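You operate a simulated robot arm through the tools that you are given. There is no shell and no other tool.

You run a simulated robot arm. Do the job below in one go: nothing can be reset, and whatever is moved stays where it is left.

## Task
Empty the buffer slide, push it in and brush the buffer's bed clean.
Fine: the disc goes on the black mat; use the blue brush and put it back. Set down upright: blue brush. What is to be rubbed or washed off counts as gone when no trace of it is left.
Where things are to end (x, y in the base frame): pink-edged disc within 60 mm of [320, -70].

The check looks at the end state, three seconds after you hand in, the way a careful person would. Anything else that was tipped, shoved, dropped, spilled or broken makes it a failure.

## Robot
A 6-joint arm with a two-finger parallel gripper, fixed in place. Base frame: the origin is at the foot of the arm, x ahead of it, y to its left, z up; the work surface is at about z = 0. Readings come in mm, degrees, newtons and seconds.
With the tool pointing down near the work surface it reaches from about 160 to 420 mm from the base axis. Its first joint turns from -66.0 to 66.0 degrees. Payload 1.57 kg.
The tool frame sits at the grasp point between the pads (the TCP): z along the fingers, y along the line on which they close. The tips reach 30 mm beyond it. Largest opening 80 mm; finger width 17, thickness 12; the body of the gripper, 40 by 82 mm, starts 80 mm behind the TCP.
Orientation is told as [roll, pitch, yaw] about the base's x, y, z axes, in that order, counted from this pose: with the fingers straight down and closing along the base's y, the tool's x points along the base's -x, its y along +y and its z along -z.

## Interface
- The arm moves only by the tool jog_arm. Its argument "moves" is one flat list of numbers, 7 for each row, row after row: the shift along the tool's x, y, z in m, then the turn, a rotation vector about the tool's x, y, z in degrees, then the closure, from 0 (fully open) to 1 (shut). In form: [tx, ty, tz, ax, ay, az, gripper, tx, ty, tz, ax, ay, az, gripper, ...]. A call has 1 to 20 rows; each row shifts and turns the commanded pose from where the row before left it, along the tool's axes as they then stand. Rows are played at 5 a second. More than 50 mm and 8.6 degrees between two rows, or a gripper value outside its range, and nothing of the call is played. A pose out of reach is approached as far as the arm can. The call stops where the force on the tool passes 70 N (or 10 N more than at its start, if that is more) or the arm is blocked; 0.2 s more then pass. The fingers move at their own pace (about 153 mm/s each) and stop on an object; they squeeze with about 33 N. The grip force told is the motor's: it shows also when the fingers shut on nothing. Time passes only in rows, and 0.2 s behind the last, so rows that do not move let the fingers close. It gives the time, the measured TCP pose, the force on the tool (base axes), the opening and the grip force at its end, in the units of the frame above (readings bear some noise), with the torque about the TCP (base axes, N m) and any sound that the robot's microphone picked up.
- Cameras (640 x 400 px; columns grow to the right, rows downward): "scene" is fixed at [62.1, -333.7, 430.4]; the picture's right is [0.72, -0.69, 0.00], its down [-0.36, -0.37, -0.86] and it looks along [0.60, 0.62, -0.51] (base axes); focal length 214 px, centre (320, 200). "wrist" rides on the gripper at [72, -7, -122] in the tool frame; the picture's right is [0.09, 1.00, 0.00], its down [-0.84, 0.08, -0.54] and it looks along [-0.54, 0.05, 0.84] (tool axes); focal length 238 px, centre (320, 200). There is no depth. A picture from a camera that has moved, and an enlarged one, comes with that camera's place and axes in the base frame and with its lens.
- snapshot(camera): a new picture of that camera. No time passes.
- close_up(camera, box): a new picture of the part [left, top, right, bottom] of that camera's present view, enlarged. No time passes.
- hand_in(): hands the job in; it is judged then, once.

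Places have to be worked out from the pictures, the camera data and where the tool is seen. Open the gripper and draw the arm clear of the work before you hand the job in, unless the task says otherwise.

The tools are called after "Call:" by a JSON object that holds its "op" and its "data". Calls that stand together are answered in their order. jog_arm: Moves the arm, as the interface text tells. Its arguments: {"type":"object","properties":{"moves":{"type":"array"}},"required":["moves"]} The other tools are called the same way: snapshot (camera) takes a picture; close_up (camera, box) takes an enlarged picture of a part of a camera's view; hand_in () hands the job in.

At the start:

```text
time: 0.0
tcp_pos: [229.8, 10.5, 296.5]
ee_rot: [0.0, -0.1, 0.0]
contact_force: [0.3, 0.4, 0.1]
ft_torque: [0.0, 0.0, -0.03]
gripper_width: 80.1
gripper_force: 0.0
```

scene: 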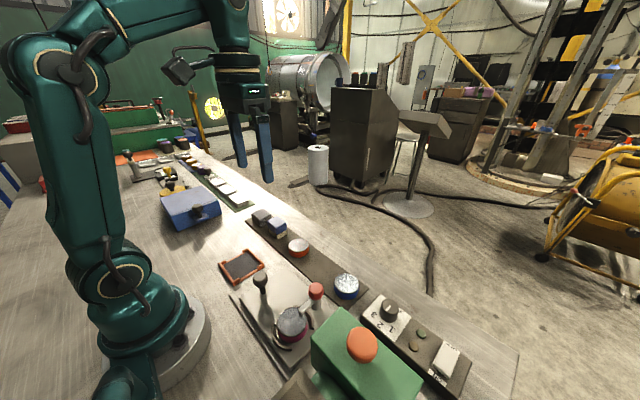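
wrist: 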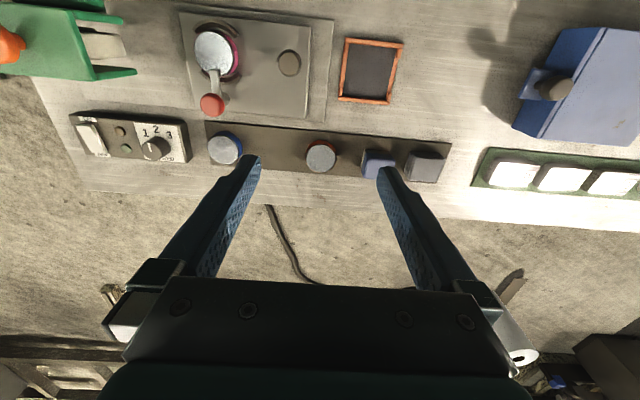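

I start by looking closely at both views to identify the buffer, the slide, the discs, and the brushes.

Call:
{"op": "close_up", "data": {"camera": "scene", "box": [200, 200, 520, 400]}}

Call:
{"op": "close_up", "data": {"camera": "scene", "box": [90, 90, 290, 240]}}

Call:
{"op": "close_up", "data": {"camera": "wrist", "box": [0, 0, 320, 200]}}

Call:
{"op": "close_up", "data": {"camera": "wrist", "box": [320, 0, 640, 200]}}

```text
2.00 times, centred on (360, 300) of scene
camera zoom: at [62.1, -333.7, 430.4], right [0.72, -0.69, 0.0], down [-0.36, -0.37, -0.86], along [0.6, 0.62, -0.51], focal length 429 px, centre (240, 0)
```

zoom: 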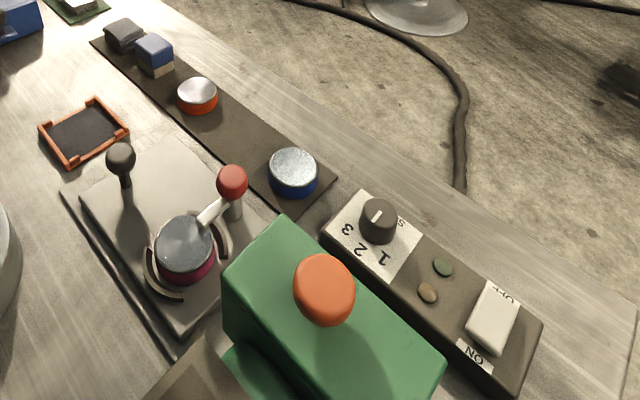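

```text
2.67 times, centred on (190, 165) of scene
camera zoom: at [62.1, -333.7, 430.4], right [0.72, -0.69, 0.0], down [-0.36, -0.37, -0.86], along [0.6, 0.62, -0.51], focal length 572 px, centre (667, 293)
```

zoom: 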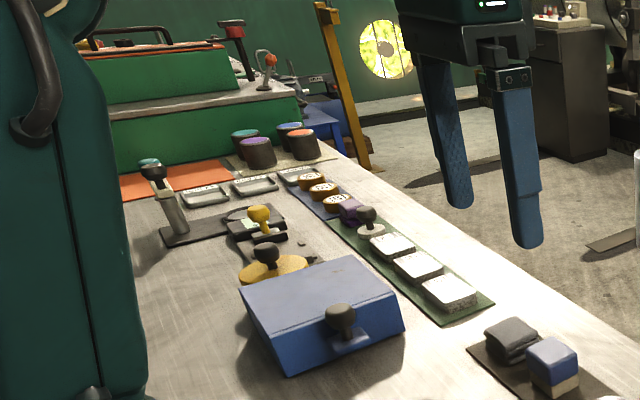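

```text
2.00 times, centred on (160, 100) of wrist
camera zoom: at [156.1, 3.7, 419.0], right [-0.09, 1.0, 0.0], down [0.84, 0.08, 0.54], along [0.54, 0.05, -0.84], focal length 477 px, centre (640, 400)
```

zoom: 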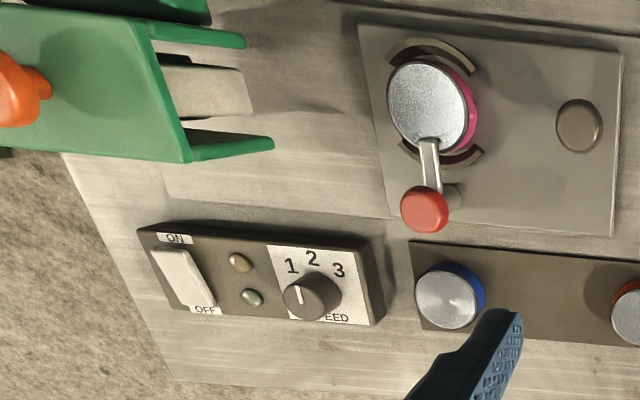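

```text
2.00 times, centred on (480, 100) of wrist
camera zoom: at [156.1, 3.7, 419.0], right [-0.09, 1.0, 0.0], down [0.84, 0.08, 0.54], along [0.54, 0.05, -0.84], focal length 477 px, centre (0, 400)
```

zoom: 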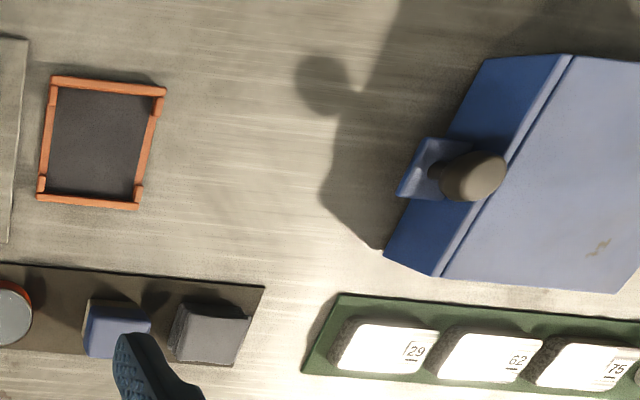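

The black strip at x≈320 (blue disc at y≈-150, orange disc at y≈19) must be the mat. The slide with the pink disc under a red-knobbed clamp is near (177,-138), and its dark knob is near (178,-35). I move over the slide, staying high, for a closer look.

Call:
{"op": "jog_arm", "data": {"moves": [0.01, -0.035, 0, 0, 0, 0, 0, 0.01, -0.035, 0, 0, 0, 0, 0, 0.01, -0.035, 0, 0, 0, 0, 0, 0, 0, 0, 0, 0, 0, 0]}}

Call:
{"op": "snapshot", "data": {"camera": "wrist"}}

Call:
{"op": "snapshot", "data": {"camera": "scene"}}

```text
time: 1.0
tcp_pos: [198.4, -95.4, 297.7]
ee_rot: [0.0, -0.1, 0.0]
contact_force: [0.3, 0.1, -0.2]
ft_torque: [0.0, -0.03, -0.01]
gripper_width: 80.0
gripper_force: 0.0
```

```text
taken
camera wrist: at [125.9, -102.1, 420.3], right [-0.09, 1.0, 0.0], down [0.84, 0.08, 0.54], along [0.54, 0.05, -0.84], focal length 238 px, centre (320, 200)
```

wrist: 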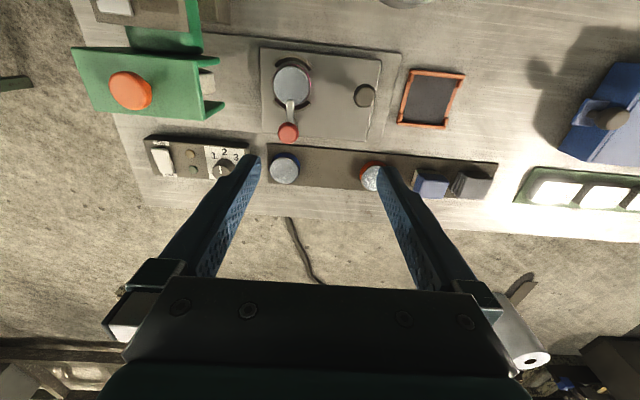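

```text
taken
```

scene: 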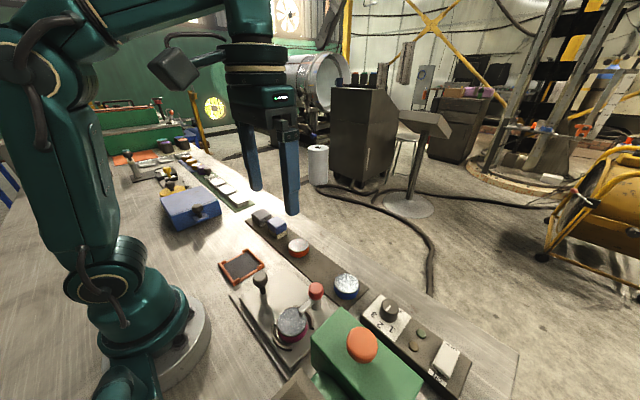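

Now a close-up of the slide region from this better viewpoint, and of the green buffer.

Call:
{"op": "close_up", "data": {"camera": "wrist", "box": [240, 30, 416, 150]}}

Call:
{"op": "close_up", "data": {"camera": "wrist", "box": [60, 0, 268, 190]}}

Call:
{"op": "close_up", "data": {"camera": "wrist", "box": [340, 60, 520, 210]}}

Call:
{"op": "close_up", "data": {"camera": "scene", "box": [220, 260, 350, 400]}}

```text
3.33 times, centred on (328, 90) of wrist
camera zoom: at [125.9, -102.1, 420.3], right [-0.09, 1.0, 0.0], down [0.84, 0.08, 0.54], along [0.54, 0.05, -0.84], focal length 794 px, centre (293, 567)
```

zoom: 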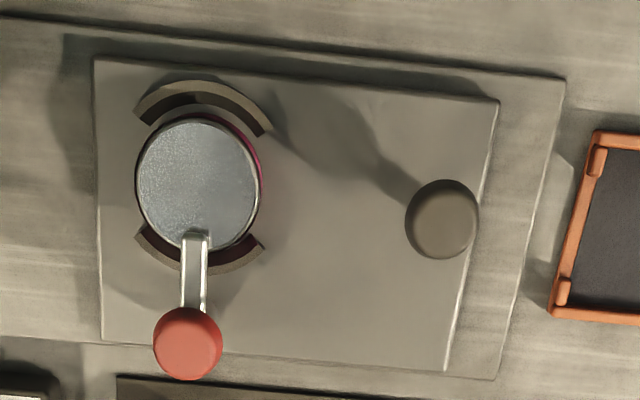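

```text
2.11 times, centred on (164, 95) of wrist
camera zoom: at [125.9, -102.1, 420.3], right [-0.09, 1.0, 0.0], down [0.84, 0.08, 0.54], along [0.54, 0.05, -0.84], focal length 502 px, centre (648, 421)
```

zoom: 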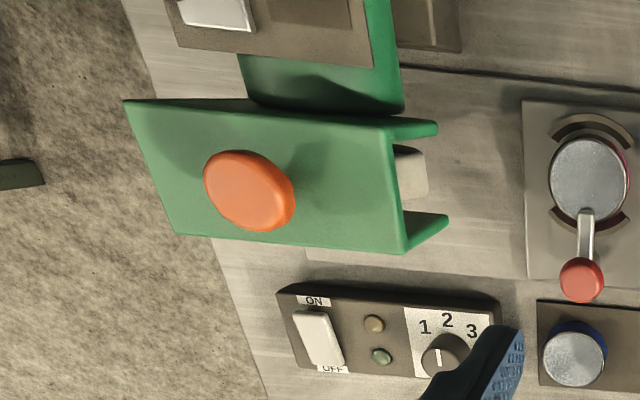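

```text
2.67 times, centred on (430, 135) of wrist
camera zoom: at [125.9, -102.1, 420.3], right [-0.09, 1.0, 0.0], down [0.84, 0.08, 0.54], along [0.54, 0.05, -0.84], focal length 636 px, centre (27, 373)
```

zoom: 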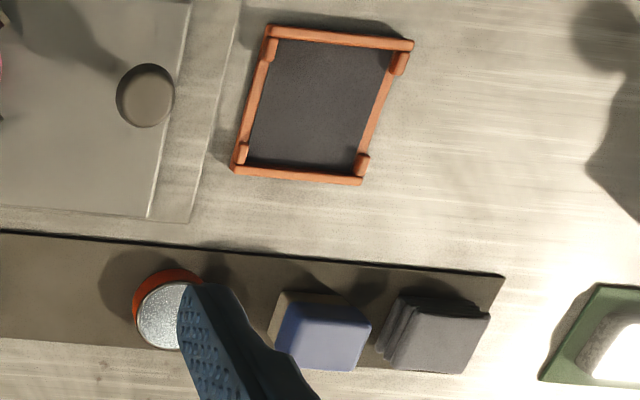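

```text
2.86 times, centred on (285, 330) of scene
camera zoom: at [62.0, -333.7, 430.4], right [0.72, -0.69, 0.0], down [-0.36, -0.37, -0.86], along [0.6, 0.62, -0.51], focal length 613 px, centre (420, -171)
```

zoom: 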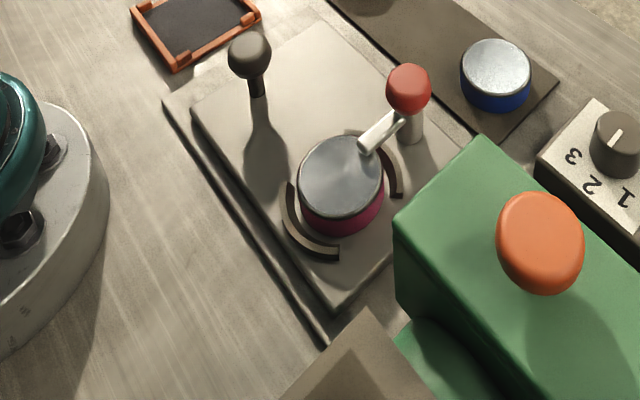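

The disc (≈54 mm across, top z≈44) sits between two curved rests at its ±x sides under the clamp arm, which runs to the red-ball post near (239,-139). I lower above the clamp to see how it's hinged.

Call:
{"op": "jog_arm", "data": {"moves": [-0.02, -0.02, 0.04, 0, 0, 0, 0, -0.02, -0.023, 0.04, 0, 0, 0, 0, 0, 0, 0.04, 0, 0, 0, 0, 0, 0, 0, 0, 0, 0, 0]}}

Call:
{"op": "snapshot", "data": {"camera": "wrist"}}

Call:
{"op": "close_up", "data": {"camera": "scene", "box": [220, 200, 380, 360]}}

```text
refused: row 2 steps farther than a row can; nothing moved
```

```text
taken
camera wrist: at [125.9, -102.1, 420.3], right [-0.09, 1.0, 0.0], down [0.84, 0.08, 0.54], along [0.54, 0.05, -0.84], focal length 238 px, centre (320, 200)
```

wrist: 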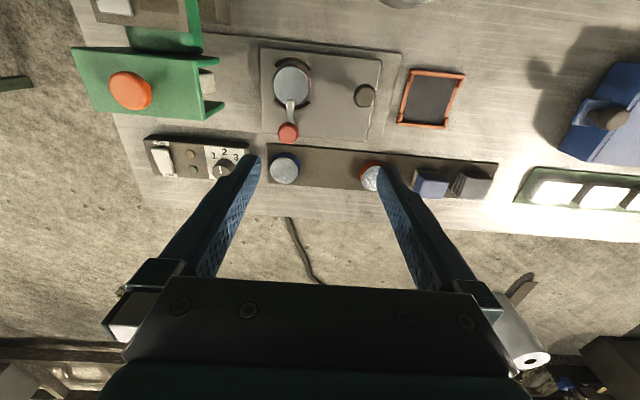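

```text
2.50 times, centred on (300, 280) of scene
camera zoom: at [62.0, -333.7, 430.4], right [0.72, -0.69, 0.0], down [-0.36, -0.37, -0.86], along [0.6, 0.62, -0.51], focal length 536 px, centre (370, 0)
```

zoom: 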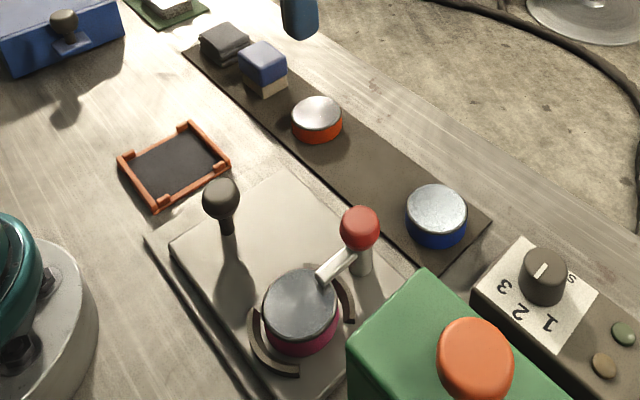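

The step was too large (just over 50 mm in a row), so nothing moved. I repeat it with smaller steps.

Call:
{"op": "jog_arm", "data": {"moves": [-0.014, -0.015, 0.035, 0, 0, 0, 0, -0.014, -0.015, 0.035, 0, 0, 0, 0, -0.013, -0.014, 0.035, 0, 0, 0, 0, 0, 0, 0.022, 0, 0, 0, 0, 0, 0, 0, 0, 0, 0, 0]}}

Call:
{"op": "snapshot", "data": {"camera": "wrist"}}

Call:
{"op": "snapshot", "data": {"camera": "scene"}}

```text
time: 2.2
tcp_pos: [241.1, -139.3, 169.9]
ee_rot: [-0.1, 0.0, 0.1]
contact_force: [-0.1, 0.0, 1.0]
ft_torque: [0.03, -0.01, -0.02]
gripper_width: 79.9
gripper_force: 0.1
```

```text
taken
camera wrist: at [167.9, -146.1, 291.0], right [-0.09, 1.0, 0.0], down [0.84, 0.08, 0.54], along [0.54, 0.05, -0.84], focal length 238 px, centre (320, 200)
```

wrist: 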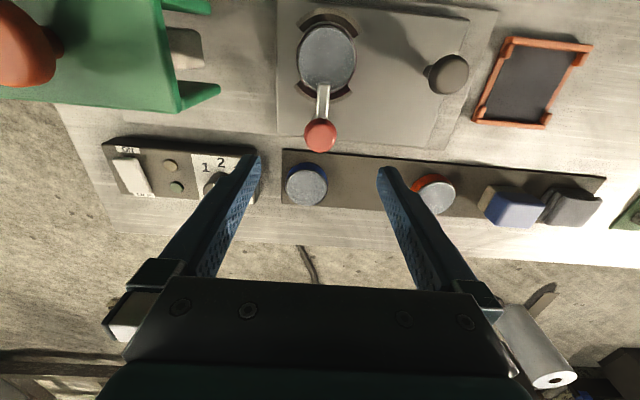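

```text
taken
```

scene: 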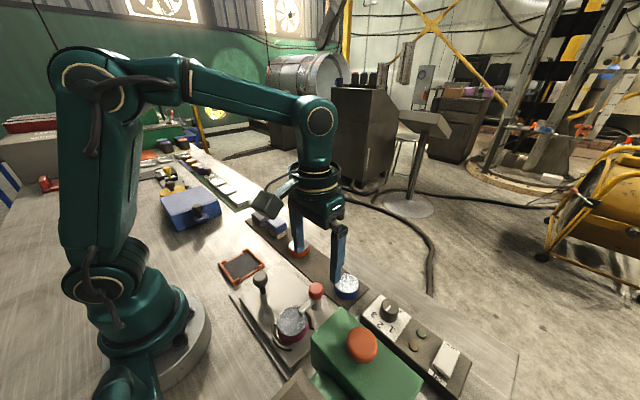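

The ball lines up with y≈-140. I look closer at the clamp.

Call:
{"op": "close_up", "data": {"camera": "wrist", "box": [270, 0, 390, 160]}}

Call:
{"op": "close_up", "data": {"camera": "scene", "box": [265, 270, 335, 350]}}

```text
2.50 times, centred on (330, 80) of wrist
camera zoom: at [167.9, -146.1, 291.0], right [-0.09, 1.0, 0.0], down [0.84, 0.08, 0.54], along [0.54, 0.05, -0.84], focal length 596 px, centre (295, 500)
```

zoom: 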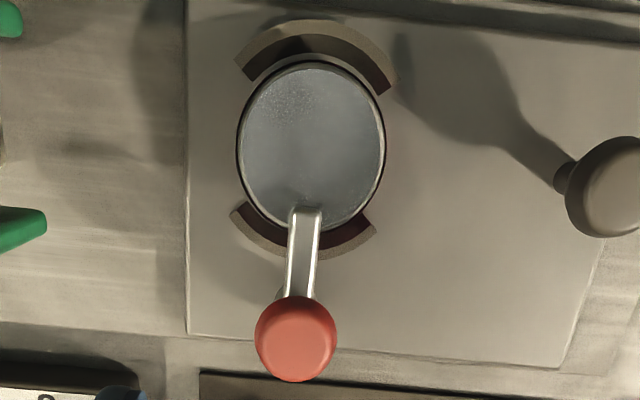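

```text
5.00 times, centred on (300, 310) of scene
camera zoom: at [62.1, -333.7, 430.4], right [0.72, -0.69, 0.0], down [-0.36, -0.37, -0.86], along [0.6, 0.62, -0.51], focal length 1072 px, centre (420, -350)
```

zoom: 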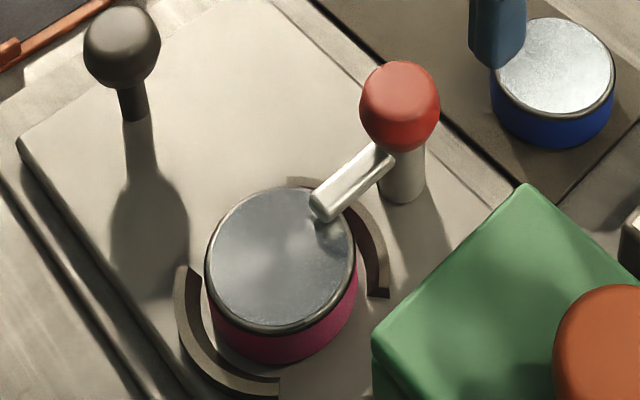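

The clamp is a swing arm on a vertical post (ball on top), and it overlaps the disc edge. I will push the arm sideways (+y) with closed fingers just above disc height. First I close and approach on its -y side, still above it.

Call:
{"op": "jog_arm", "data": {"moves": [0.02, -0.018, 0.01, 0, 0, 0, 1, 0.015, -0.013, 0.02, 0, 0, 0, 1, 0, 0, 0.03, 0, 0, 0, 1, 0, 0, 0, 0, 0, 0, 1]}}

Call:
{"op": "snapshot", "data": {"camera": "wrist"}}

Call:
{"op": "close_up", "data": {"camera": "scene", "box": [240, 230, 400, 370]}}

```text
time: 3.2
tcp_pos: [207.1, -171.8, 108.0]
ee_rot: [0.0, -0.1, 0.2]
contact_force: [-0.4, -0.5, 0.7]
ft_torque: [0.04, -0.01, 0.02]
gripper_width: 0.1
gripper_force: 21.0
```

```text
taken
camera wrist: at [134.2, -177.0, 231.1], right [-0.09, 1.0, 0.0], down [0.84, 0.08, 0.54], along [0.54, 0.05, -0.84], focal length 238 px, centre (320, 200)
```

wrist: 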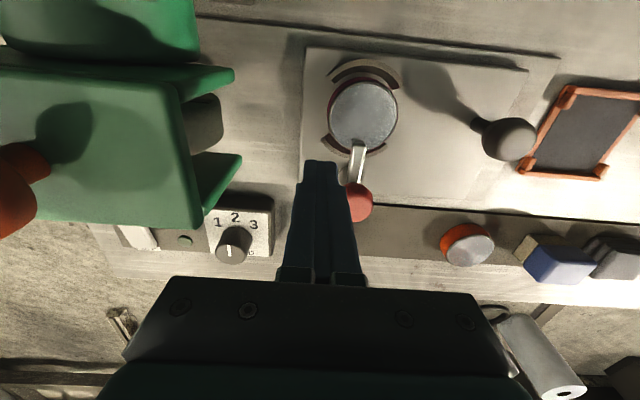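

```text
2.86 times, centred on (320, 300) of scene
camera zoom: at [62.1, -333.7, 430.4], right [0.72, -0.69, 0.0], down [-0.36, -0.37, -0.86], along [0.6, 0.62, -0.51], focal length 613 px, centre (320, -86)
```

zoom: 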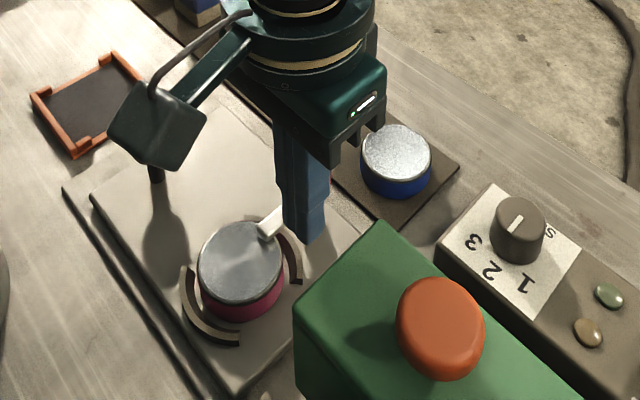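

Fingertips are at z≈78 beside the arm. I lower so the tips are near z≈50 and check.

Call:
{"op": "jog_arm", "data": {"moves": [0, 0, 0.014, 0, 0, 0, 1, 0, 0, 0.012, 0, 0, 0, 1, 0, 0, 0, 0, 0, 0, 1]}}

Call:
{"op": "close_up", "data": {"camera": "wrist", "box": [270, 50, 430, 230]}}

Call:
{"op": "close_up", "data": {"camera": "scene", "box": [260, 260, 350, 350]}}

```text
time: 4.0
tcp_pos: [206.0, -171.0, 82.5]
ee_rot: [0.1, -0.1, 0.0]
contact_force: [-0.8, 0.8, -0.2]
ft_torque: [0.0, 0.03, -0.01]
gripper_width: 0.0
gripper_force: 21.3
```

```text
2.22 times, centred on (350, 140) of wrist
camera zoom: at [133.2, -176.8, 204.6], right [-0.09, 1.0, 0.0], down [0.84, 0.08, 0.54], along [0.54, 0.05, -0.84], focal length 530 px, centre (253, 333)
```

zoom: 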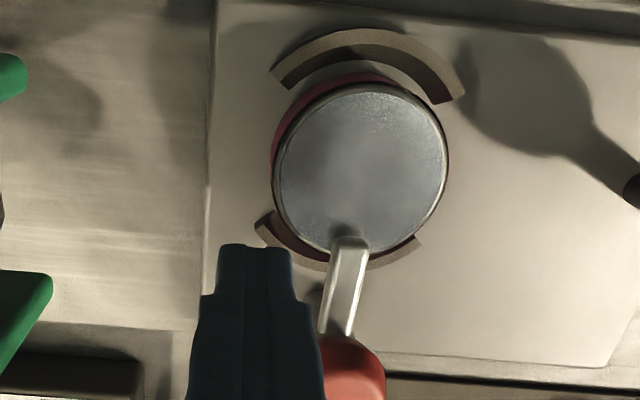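

```text
4.44 times, centred on (305, 305) of scene
camera zoom: at [62.1, -333.7, 430.4], right [0.72, -0.69, 0.0], down [-0.36, -0.37, -0.86], along [0.6, 0.62, -0.51], focal length 953 px, centre (387, -267)
```

zoom: 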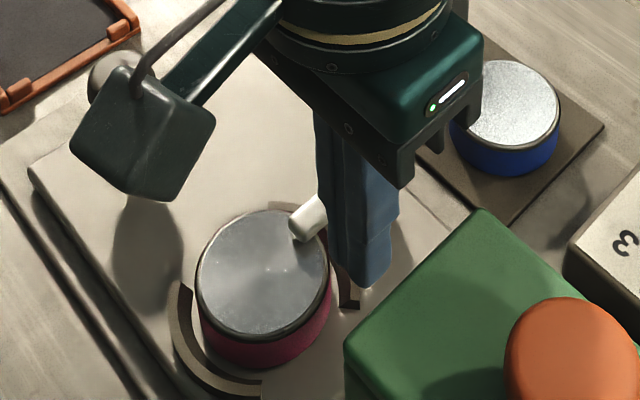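

The arm top is at z≈47 and the disc top at ≈40, so I shift to x≈213 (between disc and ball) and lower tips to z≈42. Then I push the arm in +y in small steps.

Call:
{"op": "jog_arm", "data": {"moves": [-0.007, 0, 0, 0, 0, 0, 1, 0, 0, 0.01, 0, 0, 0, 1, 0, 0.008, 0, 0, 0, 0, 1, 0, 0.006, 0, 0, 0, 0, 1, 0, 0.006, 0, 0, 0, 0, 1]}}

Call:
{"op": "close_up", "data": {"camera": "wrist", "box": [270, 50, 430, 230]}}

Call:
{"op": "close_up", "data": {"camera": "scene", "box": [260, 260, 350, 350]}}

```text
time: 5.2
tcp_pos: [212.4, -151.9, 73.9]
ee_rot: [0.0, -0.2, 0.1]
contact_force: [-0.8, -0.9, -0.1]
ft_torque: [0.02, 0.01, 0.02]
gripper_width: 0.0
gripper_force: 21.4
```

```text
2.22 times, centred on (350, 140) of wrist
camera zoom: at [139.3, -157.3, 195.9], right [-0.09, 1.0, 0.0], down [0.84, 0.08, 0.54], along [0.54, 0.05, -0.84], focal length 530 px, centre (253, 333)
```

zoom: 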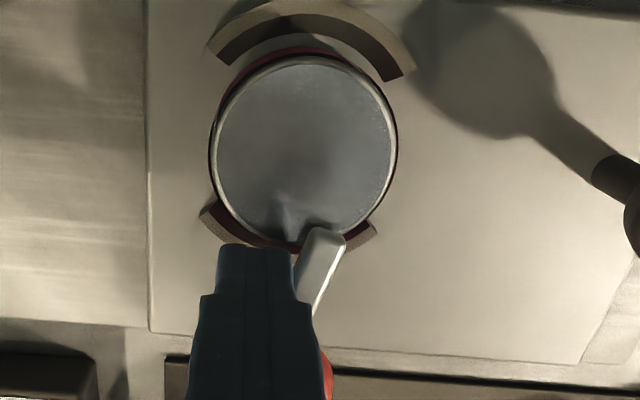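

```text
4.44 times, centred on (305, 305) of scene
camera zoom: at [62.1, -333.7, 430.4], right [0.72, -0.69, 0.0], down [-0.36, -0.37, -0.86], along [0.6, 0.62, -0.51], focal length 953 px, centre (387, -267)
```

zoom: 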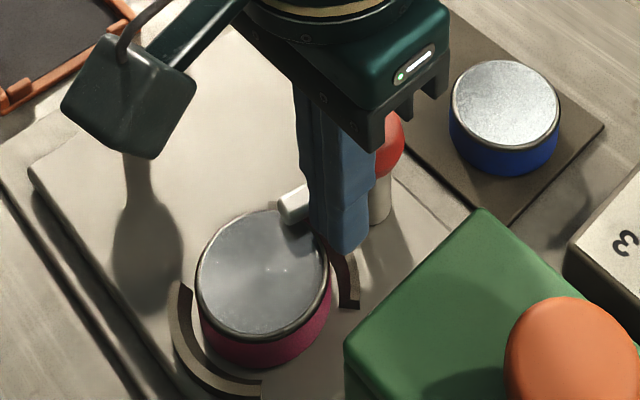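

The arm already swings with negligible force. I keep pushing in +y.

Call:
{"op": "jog_arm", "data": {"moves": [0, 0.008, 0, 0, 0, 0, 1, 0, 0.008, 0, 0, 0, 0, 1, 0, 0.008, 0, 0, 0, 0, 1, 0, 0.008, 0, 0, 0, 0, 1, 0, 0.008, 0, 0, 0, 0, 1, 0, 0, 0, 0, 0, 0, 1]}}

Call:
{"op": "close_up", "data": {"camera": "wrist", "box": [230, 50, 430, 250]}}

Call:
{"op": "close_up", "data": {"camera": "scene", "box": [260, 260, 350, 350]}}

```text
time: 6.6
tcp_pos: [212.8, -110.9, 73.4]
ee_rot: [-0.1, -0.1, 0.0]
contact_force: [-0.7, -0.1, 0.7]
ft_torque: [0.02, -0.01, -0.01]
gripper_width: 0.0
gripper_force: 21.7
```

```text
2.00 times, centred on (330, 150) of wrist
camera zoom: at [140.3, -116.3, 195.7], right [-0.09, 1.0, 0.0], down [0.84, 0.08, 0.54], along [0.54, 0.05, -0.84], focal length 477 px, centre (300, 300)
```

zoom: 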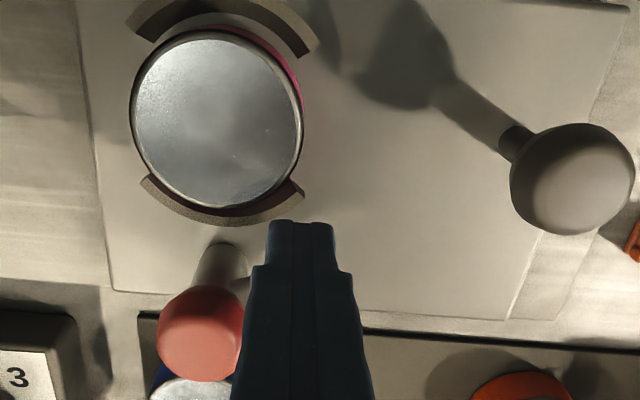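

```text
4.44 times, centred on (305, 305) of scene
camera zoom: at [62.1, -333.7, 430.4], right [0.72, -0.69, 0.0], down [-0.36, -0.37, -0.86], along [0.6, 0.62, -0.51], focal length 953 px, centre (387, -267)
```

zoom: 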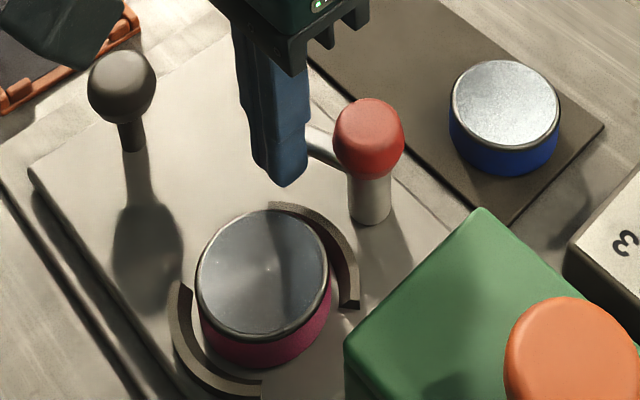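

The disc is uncovered. I nudge the arm a bit further (+x) so it's well clear, then rise.

Call:
{"op": "jog_arm", "data": {"moves": [0, 0.006, 0, 0, 0, 0, 1, -0.007, 0, 0, 0, 0, 0, 1, -0.006, 0, 0, 0, 0, 0, 1, 0, 0, 0, 0, 0, 0, 1, 0.02, 0, -0.02, 0, 0, 0, 1, 0, 0, -0.04, 0, 0, 0, 1, 0, -0.02, -0.02, 0, 0, 0, 0, 0.015, 0, -0.02, 0, 0, 0, 0, 0, 0, 0, 0, 0, 0, 0]}}

Call:
{"op": "snapshot", "data": {"camera": "wrist"}}

Call:
{"op": "close_up", "data": {"camera": "scene", "box": [230, 250, 350, 350]}}

```text
time: 8.6
tcp_pos: [189.7, -124.3, 172.1]
ee_rot: [0.0, 0.0, 0.2]
contact_force: [0.8, 0.7, 0.6]
ft_torque: [0.01, -0.01, 0.02]
gripper_width: 80.1
gripper_force: 0.0
```

```text
taken
camera wrist: at [116.7, -130.9, 295.1], right [-0.09, 1.0, 0.0], down [0.84, 0.08, 0.54], along [0.54, 0.05, -0.84], focal length 238 px, centre (320, 200)
```

wrist: 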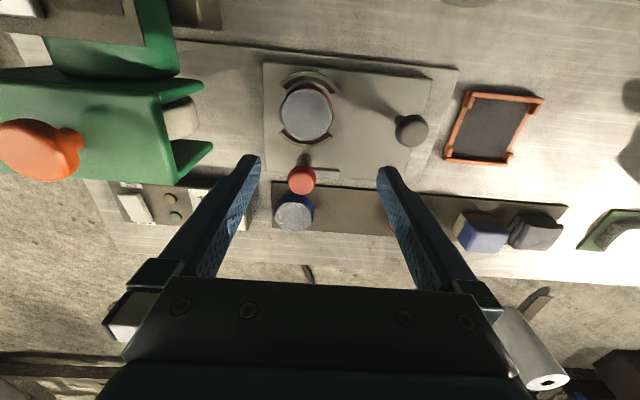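

```text
4.00 times, centred on (290, 300) of scene
camera zoom: at [62.1, -333.7, 430.4], right [0.72, -0.69, 0.0], down [-0.36, -0.37, -0.86], along [0.6, 0.62, -0.51], focal length 858 px, centre (440, -200)
```

zoom: 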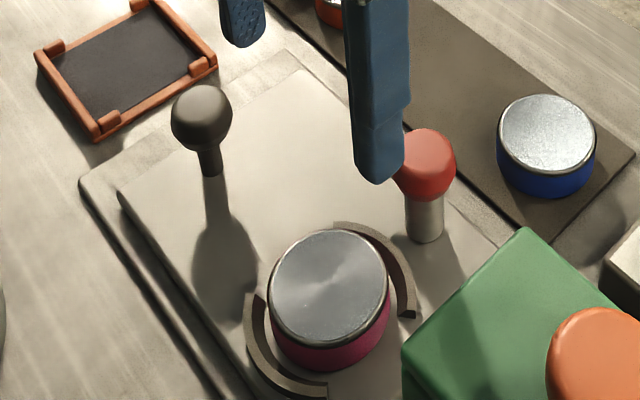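

The arm now points +y, clear of the disc. Disc centre ≈ (176,-139.5). I position the open gripper above it and descend partway to check alignment.

Call:
{"op": "jog_arm", "data": {"moves": [0.0137, -0.0152, 0.02, 0, 0, 0, 0, 0, 0, 0.04, 0, 0, 0, 0, 0, 0, 0.025, 0, 0, 0, 0, 0, 0, 0, 0, 0, 0, 0]}}

Call:
{"op": "snapshot", "data": {"camera": "wrist"}}

Call:
{"op": "close_up", "data": {"camera": "scene", "box": [230, 240, 370, 360]}}

```text
time: 9.6
tcp_pos: [175.8, -139.0, 89.6]
ee_rot: [0.0, -0.1, 0.1]
contact_force: [-0.1, -0.5, -0.3]
ft_torque: [-0.03, 0.0, -0.02]
gripper_width: 79.9
gripper_force: 0.0
```

```text
taken
camera wrist: at [102.8, -145.2, 210.9], right [-0.09, 1.0, 0.0], down [0.84, 0.08, 0.54], along [0.54, 0.05, -0.84], focal length 238 px, centre (320, 200)
```

wrist: 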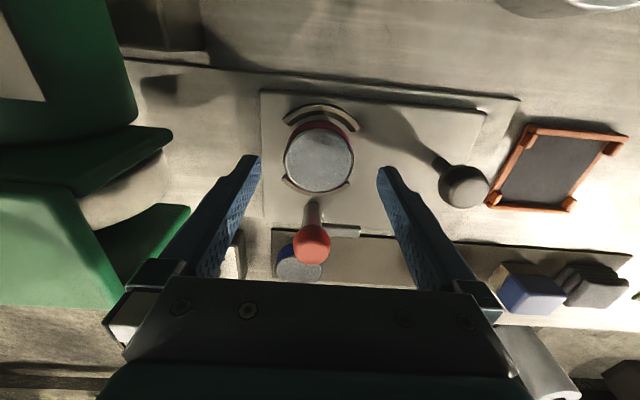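

```text
3.33 times, centred on (300, 300) of scene
camera zoom: at [62.1, -333.7, 430.4], right [0.72, -0.69, 0.0], down [-0.36, -0.37, -0.86], along [0.6, 0.62, -0.51], focal length 715 px, centre (387, -133)
```

zoom: 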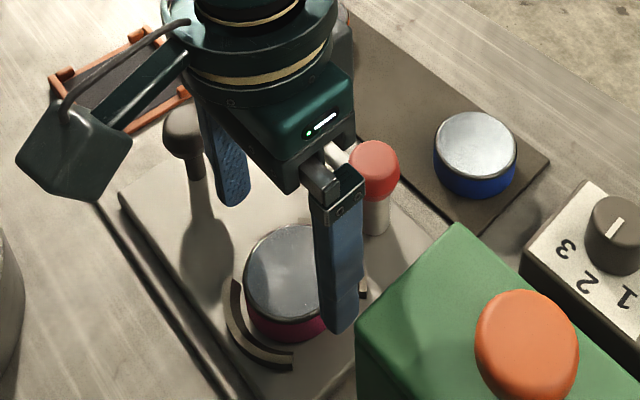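

Alignment is good (disc seen at ≈(177,-139)). I descend to put the tips near z≈22, then close gently.

Call:
{"op": "jog_arm", "data": {"moves": [-0.001, 0, 0.02, 0, 0, 0, 0, 0, 0, 0.012, 0, 0, 0, 0, 0, 0, 0.005, 0, 0, 0, 0, 0, 0, 0, 0, 0, 0, 0]}}

Call:
{"op": "close_up", "data": {"camera": "scene", "box": [230, 270, 350, 370]}}

Call:
{"op": "snapshot", "data": {"camera": "wrist"}}

```text
time: 10.6
tcp_pos: [177.1, -140.1, 51.4]
ee_rot: [0.1, -0.1, 0.2]
contact_force: [-1.3, -0.7, -0.2]
ft_torque: [0.06, -0.02, -0.01]
gripper_width: 80.0
gripper_force: 0.1
```

```text
4.00 times, centred on (290, 320) of scene
camera zoom: at [62.1, -333.7, 430.4], right [0.72, -0.69, 0.0], down [-0.36, -0.37, -0.86], along [0.6, 0.62, -0.51], focal length 858 px, centre (440, -280)
```

zoom: 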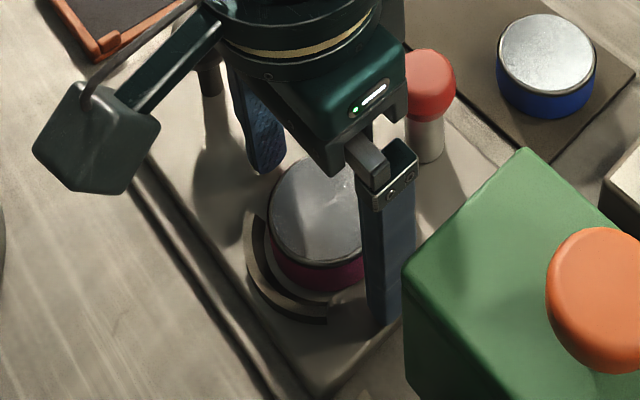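

```text
taken
camera wrist: at [104.1, -145.3, 173.5], right [-0.09, 1.0, 0.0], down [0.84, 0.08, 0.54], along [0.54, 0.05, -0.84], focal length 238 px, centre (320, 200)
```

wrist: 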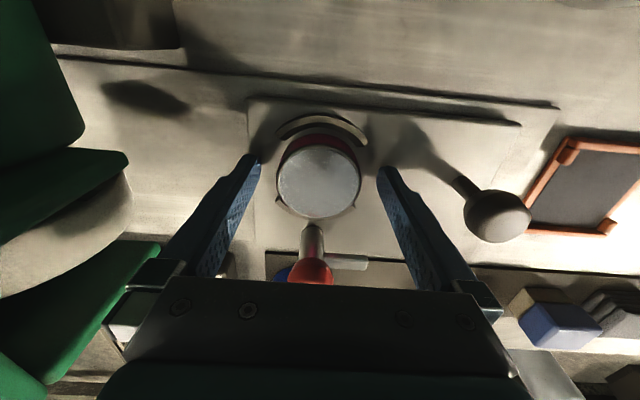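

The fingers flank the disc without contact. I close on it.

Call:
{"op": "jog_arm", "data": {"moves": [0, 0, 0, 0, 0, 0, 0.25, 0, 0, 0, 0, 0, 0, 0.4, 0, 0, 0, 0, 0, 0, 1, 0, 0, 0, 0, 0, 0, 1]}}

Call:
{"op": "snapshot", "data": {"camera": "wrist"}}

```text
time: 11.6
tcp_pos: [176.9, -139.5, 52.1]
ee_rot: [0.0, -0.2, 0.1]
contact_force: [-0.1, 1.8, -0.2]
ft_torque: [0.08, -0.11, 0.07]
gripper_width: 53.2
gripper_force: 32.7
```

```text
taken
camera wrist: at [104.1, -145.3, 173.6], right [-0.09, 1.0, 0.0], down [0.84, 0.08, 0.54], along [0.54, 0.05, -0.84], focal length 238 px, centre (320, 200)
```

wrist: 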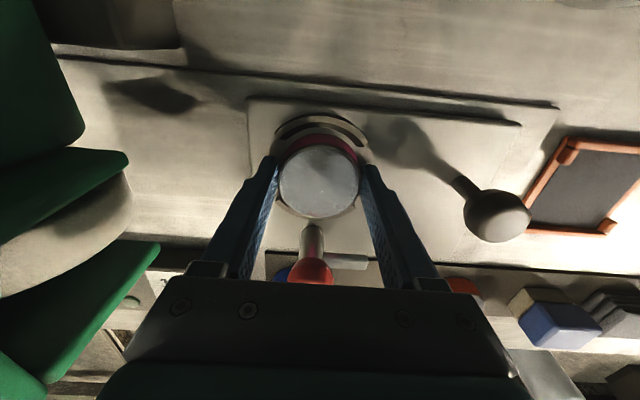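

It's gripped at 53 mm. I lift slowly and watch the force.

Call:
{"op": "jog_arm", "data": {"moves": [0, 0, -0.004, 0, 0, 0, 1, 0, 0, -0.008, 0, 0, 0, 1, 0, 0, -0.02, 0, 0, 0, 1, 0, 0, -0.03, 0, 0, 0, 1, 0, 0, -0.03, 0, 0, 0, 1]}}

Call:
{"op": "snapshot", "data": {"camera": "wrist"}}

Call:
{"op": "close_up", "data": {"camera": "scene", "box": [230, 220, 390, 360]}}

```text
time: 12.8
tcp_pos: [176.1, -138.9, 142.8]
ee_rot: [0.0, 0.0, 0.1]
contact_force: [-0.3, 1.2, -4.3]
ft_torque: [0.03, -0.02, -0.01]
gripper_width: 53.0
gripper_force: 32.4
```

```text
taken
camera wrist: at [103.7, -144.9, 265.8], right [-0.09, 1.0, 0.0], down [0.84, 0.08, 0.54], along [0.54, 0.05, -0.84], focal length 238 px, centre (320, 200)
```

wrist: 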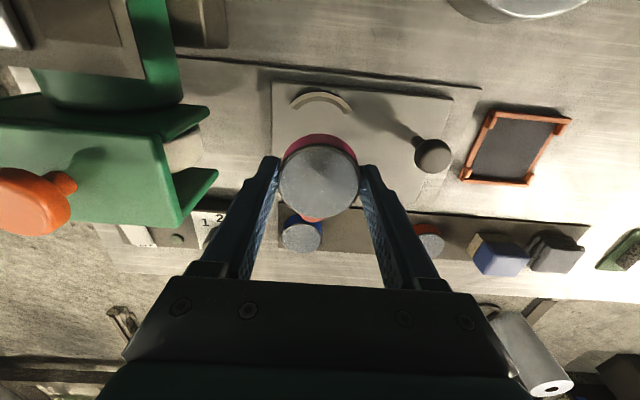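

```text
2.86 times, centred on (310, 290) of scene
camera zoom: at [62.1, -333.7, 430.4], right [0.72, -0.69, 0.0], down [-0.36, -0.37, -0.86], along [0.6, 0.62, -0.51], focal length 613 px, centre (349, -57)
```

zoom: 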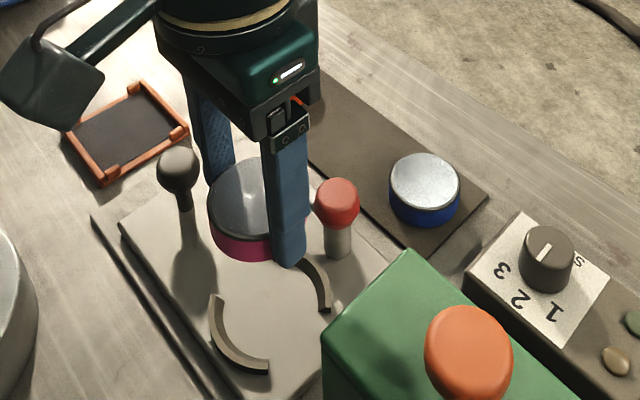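

The disc is lifted cleanly (about 0.43 kg). I carry it high over to the free mat spot near (320,-67).

Call:
{"op": "jog_arm", "data": {"moves": [0, 0, -0.02, 0, 0, 0, 1, -0.03, 0.015, 0, 0, 0, 0, 1, -0.036, 0.018, 0, 0, 0, 0, 1, -0.036, 0.018, 0, 0, 0, 0, 1, -0.026, 0.013, 0, 0, 0, 0, 1, -0.016, 0.008, 0, 0, 0, 0, 1, 0, 0, 0, 0, 0, 0, 1]}}

Call:
{"op": "snapshot", "data": {"camera": "wrist"}}

Call:
{"op": "snapshot", "data": {"camera": "scene"}}

```text
time: 14.4
tcp_pos: [322.6, -65.5, 162.8]
ee_rot: [-0.1, 0.0, 0.1]
contact_force: [-0.8, 0.4, -3.9]
ft_torque: [0.02, 0.01, 0.01]
gripper_width: 53.2
gripper_force: 32.8
```

```text
taken
camera wrist: at [249.7, -72.0, 285.7], right [-0.09, 1.0, 0.0], down [0.84, 0.08, 0.54], along [0.54, 0.05, -0.84], focal length 238 px, centre (320, 200)
```

wrist: 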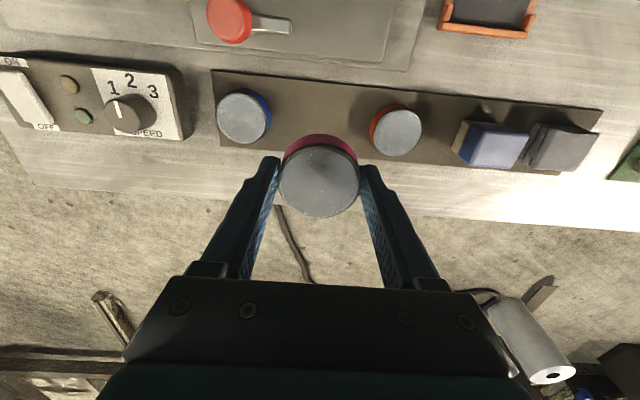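

```text
taken
```

scene: 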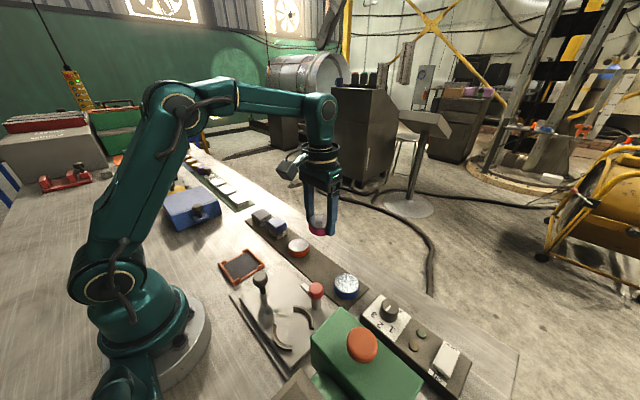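

Mat spans x≈283–368, with the neighbouring discs at y≈-147 and 18, so (322,-65) is centred in the gap. I descend most of the way.

Call:
{"op": "jog_arm", "data": {"moves": [0, 0, 0.04, 0, 0, 0, 1, 0, 0, 0.04, 0, 0, 0, 1, 0, 0, 0.025, 0, 0, 0, 1, 0, 0, 0, 0, 0, 0, 1]}}

Call:
{"op": "snapshot", "data": {"camera": "wrist"}}

Call:
{"op": "close_up", "data": {"camera": "scene", "box": [260, 200, 400, 310]}}

```text
time: 15.4
tcp_pos: [323.2, -67.5, 59.3]
ee_rot: [0.0, 0.0, 0.1]
contact_force: [0.6, -0.4, -3.6]
ft_torque: [0.01, 0.04, -0.01]
gripper_width: 53.2
gripper_force: 32.7
```

```text
taken
camera wrist: at [249.2, -72.2, 181.2], right [-0.09, 1.0, 0.0], down [0.84, 0.08, 0.54], along [0.54, 0.05, -0.84], focal length 238 px, centre (320, 200)
```

wrist: 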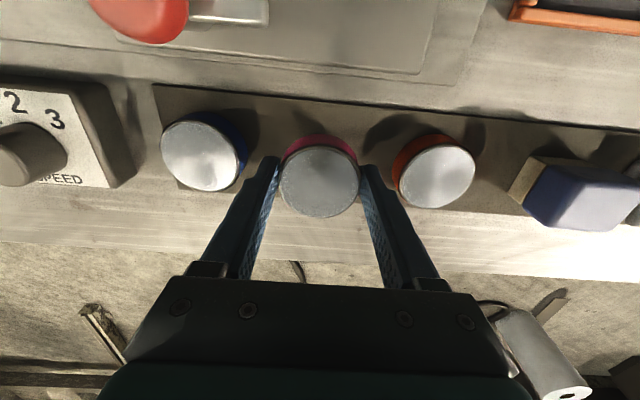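

```text
3.64 times, centred on (330, 255) of scene
camera zoom: at [62.1, -333.7, 430.4], right [0.72, -0.69, 0.0], down [-0.36, -0.37, -0.86], along [0.6, 0.62, -0.51], focal length 780 px, centre (284, 0)
```

zoom: 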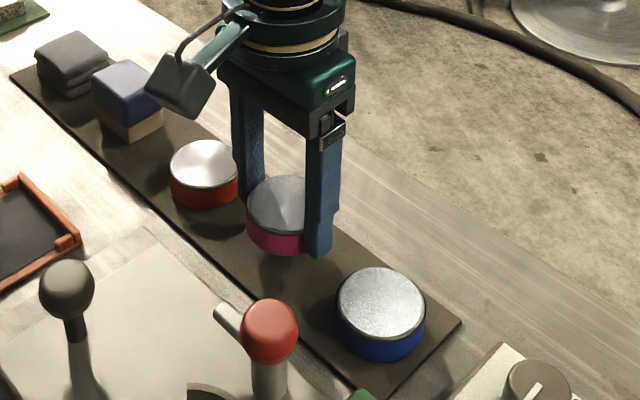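

Clear of both neighbours. I lower in small steps to find the mat.

Call:
{"op": "jog_arm", "data": {"moves": [0, 0, 0.004, 0, 0, 0, 1, 0, 0, 0.004, 0, 0, 0, 1, 0, 0, 0.003, 0, 0, 0, 1, 0, 0, 0, 0, 0, 0, 1]}}

```text
time: 16.4
tcp_pos: [321.1, -66.1, 48.0]
ee_rot: [0.0, 0.0, 0.1]
contact_force: [-0.5, -0.4, -4.0]
ft_torque: [-0.01, 0.01, 0.03]
gripper_width: 53.1
gripper_force: 33.4
```

No contact yet at TCP z=48. I continue in 2 mm steps.

Call:
{"op": "jog_arm", "data": {"moves": [0, 0, 0.002, 0, 0, 0, 1, 0, 0, 0.002, 0, 0, 0, 1, 0, 0, 0, 0, 0, 0, 1]}}

Call:
{"op": "close_up", "data": {"camera": "scene", "box": [280, 220, 380, 310]}}

```text
time: 17.2
tcp_pos: [322.5, -66.8, 43.9]
ee_rot: [0.1, 0.0, 0.1]
contact_force: [0.2, 0.3, -2.7]
ft_torque: [-0.01, -0.03, 0.01]
gripper_width: 52.7
gripper_force: 33.4
```

```text
4.44 times, centred on (330, 265) of scene
camera zoom: at [62.1, -333.7, 430.4], right [0.72, -0.69, 0.0], down [-0.36, -0.37, -0.86], along [0.6, 0.62, -0.51], focal length 953 px, centre (276, -89)
```

zoom: 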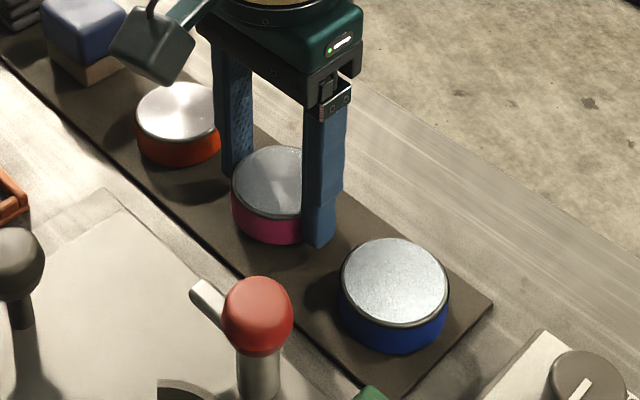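

Call:
{"op": "jog_arm", "data": {"moves": [0, 0, 0.0015, 0, 0, 0, 1, 0, 0, 0, 0, 0, 0, 1]}}

```text
time: 17.8
tcp_pos: [321.0, -67.9, 41.5]
ee_rot: [0.0, 0.1, 0.1]
contact_force: [-0.5, 0.6, -2.8]
ft_torque: [-0.02, -0.02, -0.04]
gripper_width: 53.2
gripper_force: 33.0
```

The force is still just the disc's weight, so I keep lowering in 1.5 mm steps.

Call:
{"op": "jog_arm", "data": {"moves": [0, 0, 0.0015, 0, 0, 0, 1, 0, 0, 0, 0, 0, 0, 1]}}

```text
time: 18.4
tcp_pos: [320.4, -67.7, 40.2]
ee_rot: [0.0, 0.0, 0.0]
contact_force: [0.3, -0.7, -5.0]
ft_torque: [-0.01, 0.01, -0.04]
gripper_width: 53.0
gripper_force: 33.1
```

Call:
{"op": "jog_arm", "data": {"moves": [0, 0, 0.0015, 0, 0, 0, 1, 0, 0, 0.0015, 0, 0, 0, 1, 0, 0, 0, 0, 0, 0, 1]}}

Call:
{"op": "close_up", "data": {"camera": "scene", "box": [300, 230, 380, 300]}}

```text
time: 19.2
tcp_pos: [320.8, -67.6, 37.3]
ee_rot: [0.0, 0.1, 0.2]
contact_force: [0.0, 0.4, -3.6]
ft_torque: [0.0, 0.0, -0.01]
gripper_width: 53.0
gripper_force: 33.2
```

```text
5.71 times, centred on (340, 265) of scene
camera zoom: at [62.1, -333.7, 430.4], right [0.72, -0.69, 0.0], down [-0.36, -0.37, -0.86], along [0.6, 0.62, -0.51], focal length 1226 px, centre (206, -171)
```

zoom: 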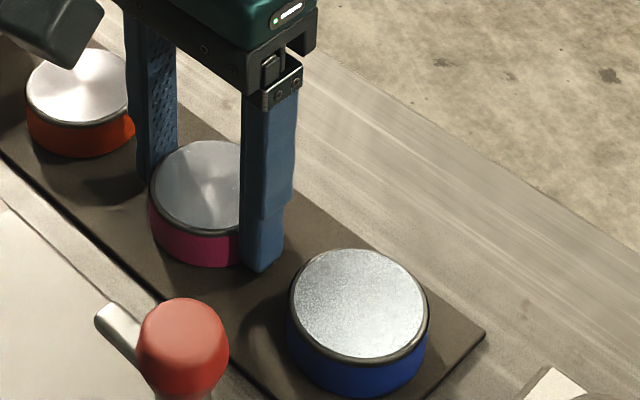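

Still hanging free with tips at z≈7. I continue in 1 mm steps.

Call:
{"op": "jog_arm", "data": {"moves": [0, 0, 0.001, 0, 0, 0, 1, 0, 0, 0.001, 0, 0, 0, 1, 0, 0, 0, 0, 0, 0, 1]}}

```text
time: 20.0
tcp_pos: [321.5, -67.4, 37.2]
ee_rot: [0.0, -0.2, 0.2]
contact_force: [-6.8, -4.4, 23.7]
ft_torque: [0.13, 0.13, -0.15]
gripper_width: 53.0
gripper_force: 32.8
```

Contact (≈24 N at TCP z≈37). I back off 1 mm and open only partway, to stay clear of the neighbours.

Call:
{"op": "jog_arm", "data": {"moves": [0, 0, -0.0012, 0, 0, 0, 1, 0, 0, 0, 0, 0, 0, 0.28, 0, 0, 0, 0, 0, 0, 0.22, 0, 0, 0, 0, 0, 0, 0.2]}}

Call:
{"op": "snapshot", "data": {"camera": "wrist"}}

Call:
{"op": "close_up", "data": {"camera": "scene", "box": [280, 220, 380, 310]}}

```text
time: 21.0
tcp_pos: [321.6, -68.1, 36.9]
ee_rot: [0.0, -0.2, 0.0]
contact_force: [-0.3, 0.5, -0.6]
ft_torque: [-0.01, -0.02, -0.04]
gripper_width: 64.2
gripper_force: 0.0
```

```text
taken
camera wrist: at [248.8, -73.4, 159.4], right [-0.09, 1.0, 0.0], down [0.84, 0.08, 0.54], along [0.54, 0.05, -0.84], focal length 238 px, centre (320, 200)
```

wrist: 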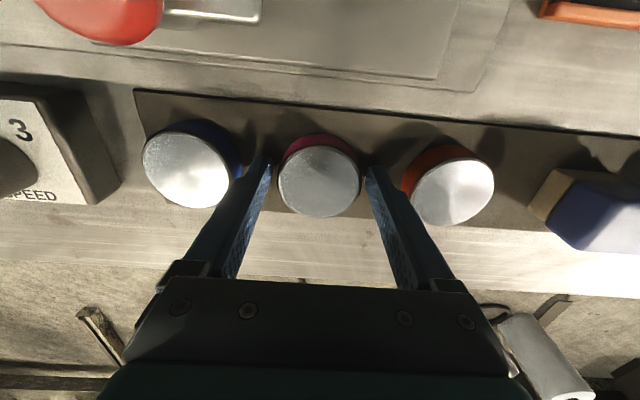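

```text
4.44 times, centred on (330, 265) of scene
camera zoom: at [62.1, -333.7, 430.4], right [0.72, -0.69, 0.0], down [-0.36, -0.37, -0.86], along [0.6, 0.62, -0.51], focal length 953 px, centre (276, -89)
```

zoom: 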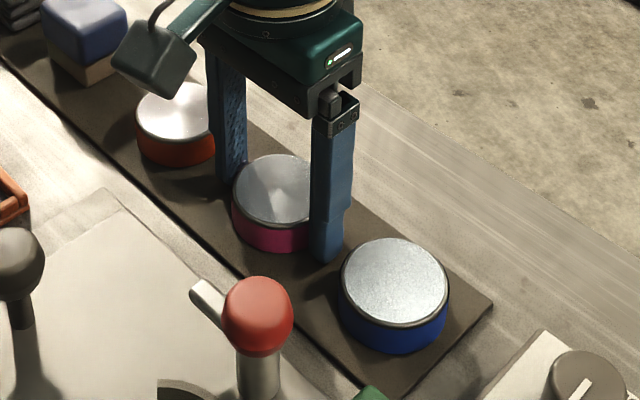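

The disc stands flat between its neighbours. I rise straight up, then head over the brush area to look at it and the rest of the table.

Call:
{"op": "jog_arm", "data": {"moves": [0, 0, -0.01, 0, 0, 0, 0.2, 0, 0, -0.03, 0, 0, 0, 0.2, 0, 0, -0.045, 0, 0, 0, 0.2, 0, 0, -0.045, 0, 0, 0, 0.2, 0, 0.045, 0, 0, 0, 0, 0, 0, 0.045, 0, 0, 0, 0, 0, 0, 0.045, 0, 0, 0, 0, 0, 0, 0.045, 0, 0, 0, 0, 0, 0, 0, 0, 0, 0, 0, 0]}}

Call:
{"op": "snapshot", "data": {"camera": "wrist"}}

Call:
{"op": "snapshot", "data": {"camera": "scene"}}

```text
time: 23.0
tcp_pos: [319.1, 114.8, 164.9]
ee_rot: [0.0, -0.1, 0.0]
contact_force: [0.3, 0.4, 0.0]
ft_torque: [-0.02, 0.0, -0.06]
gripper_width: 80.0
gripper_force: 0.0
```

```text
taken
camera wrist: at [247.4, 108.9, 288.3], right [-0.09, 1.0, 0.0], down [0.84, 0.08, 0.54], along [0.54, 0.05, -0.84], focal length 238 px, centre (320, 200)
```

wrist: 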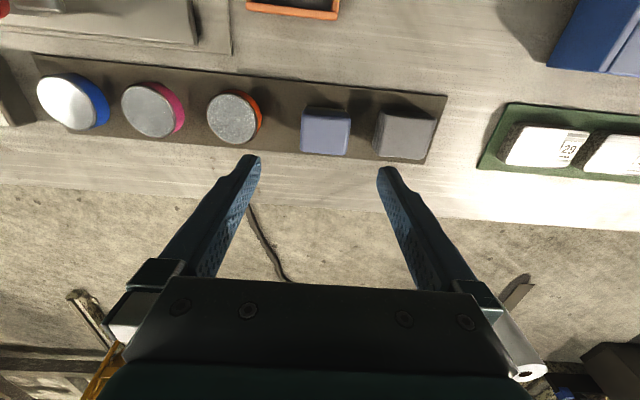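

```text
taken
```

scene: 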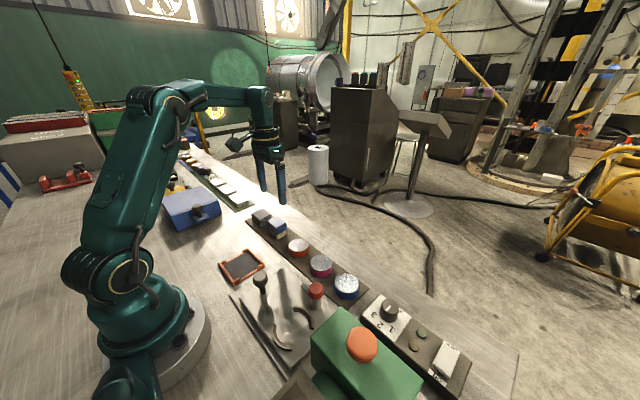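

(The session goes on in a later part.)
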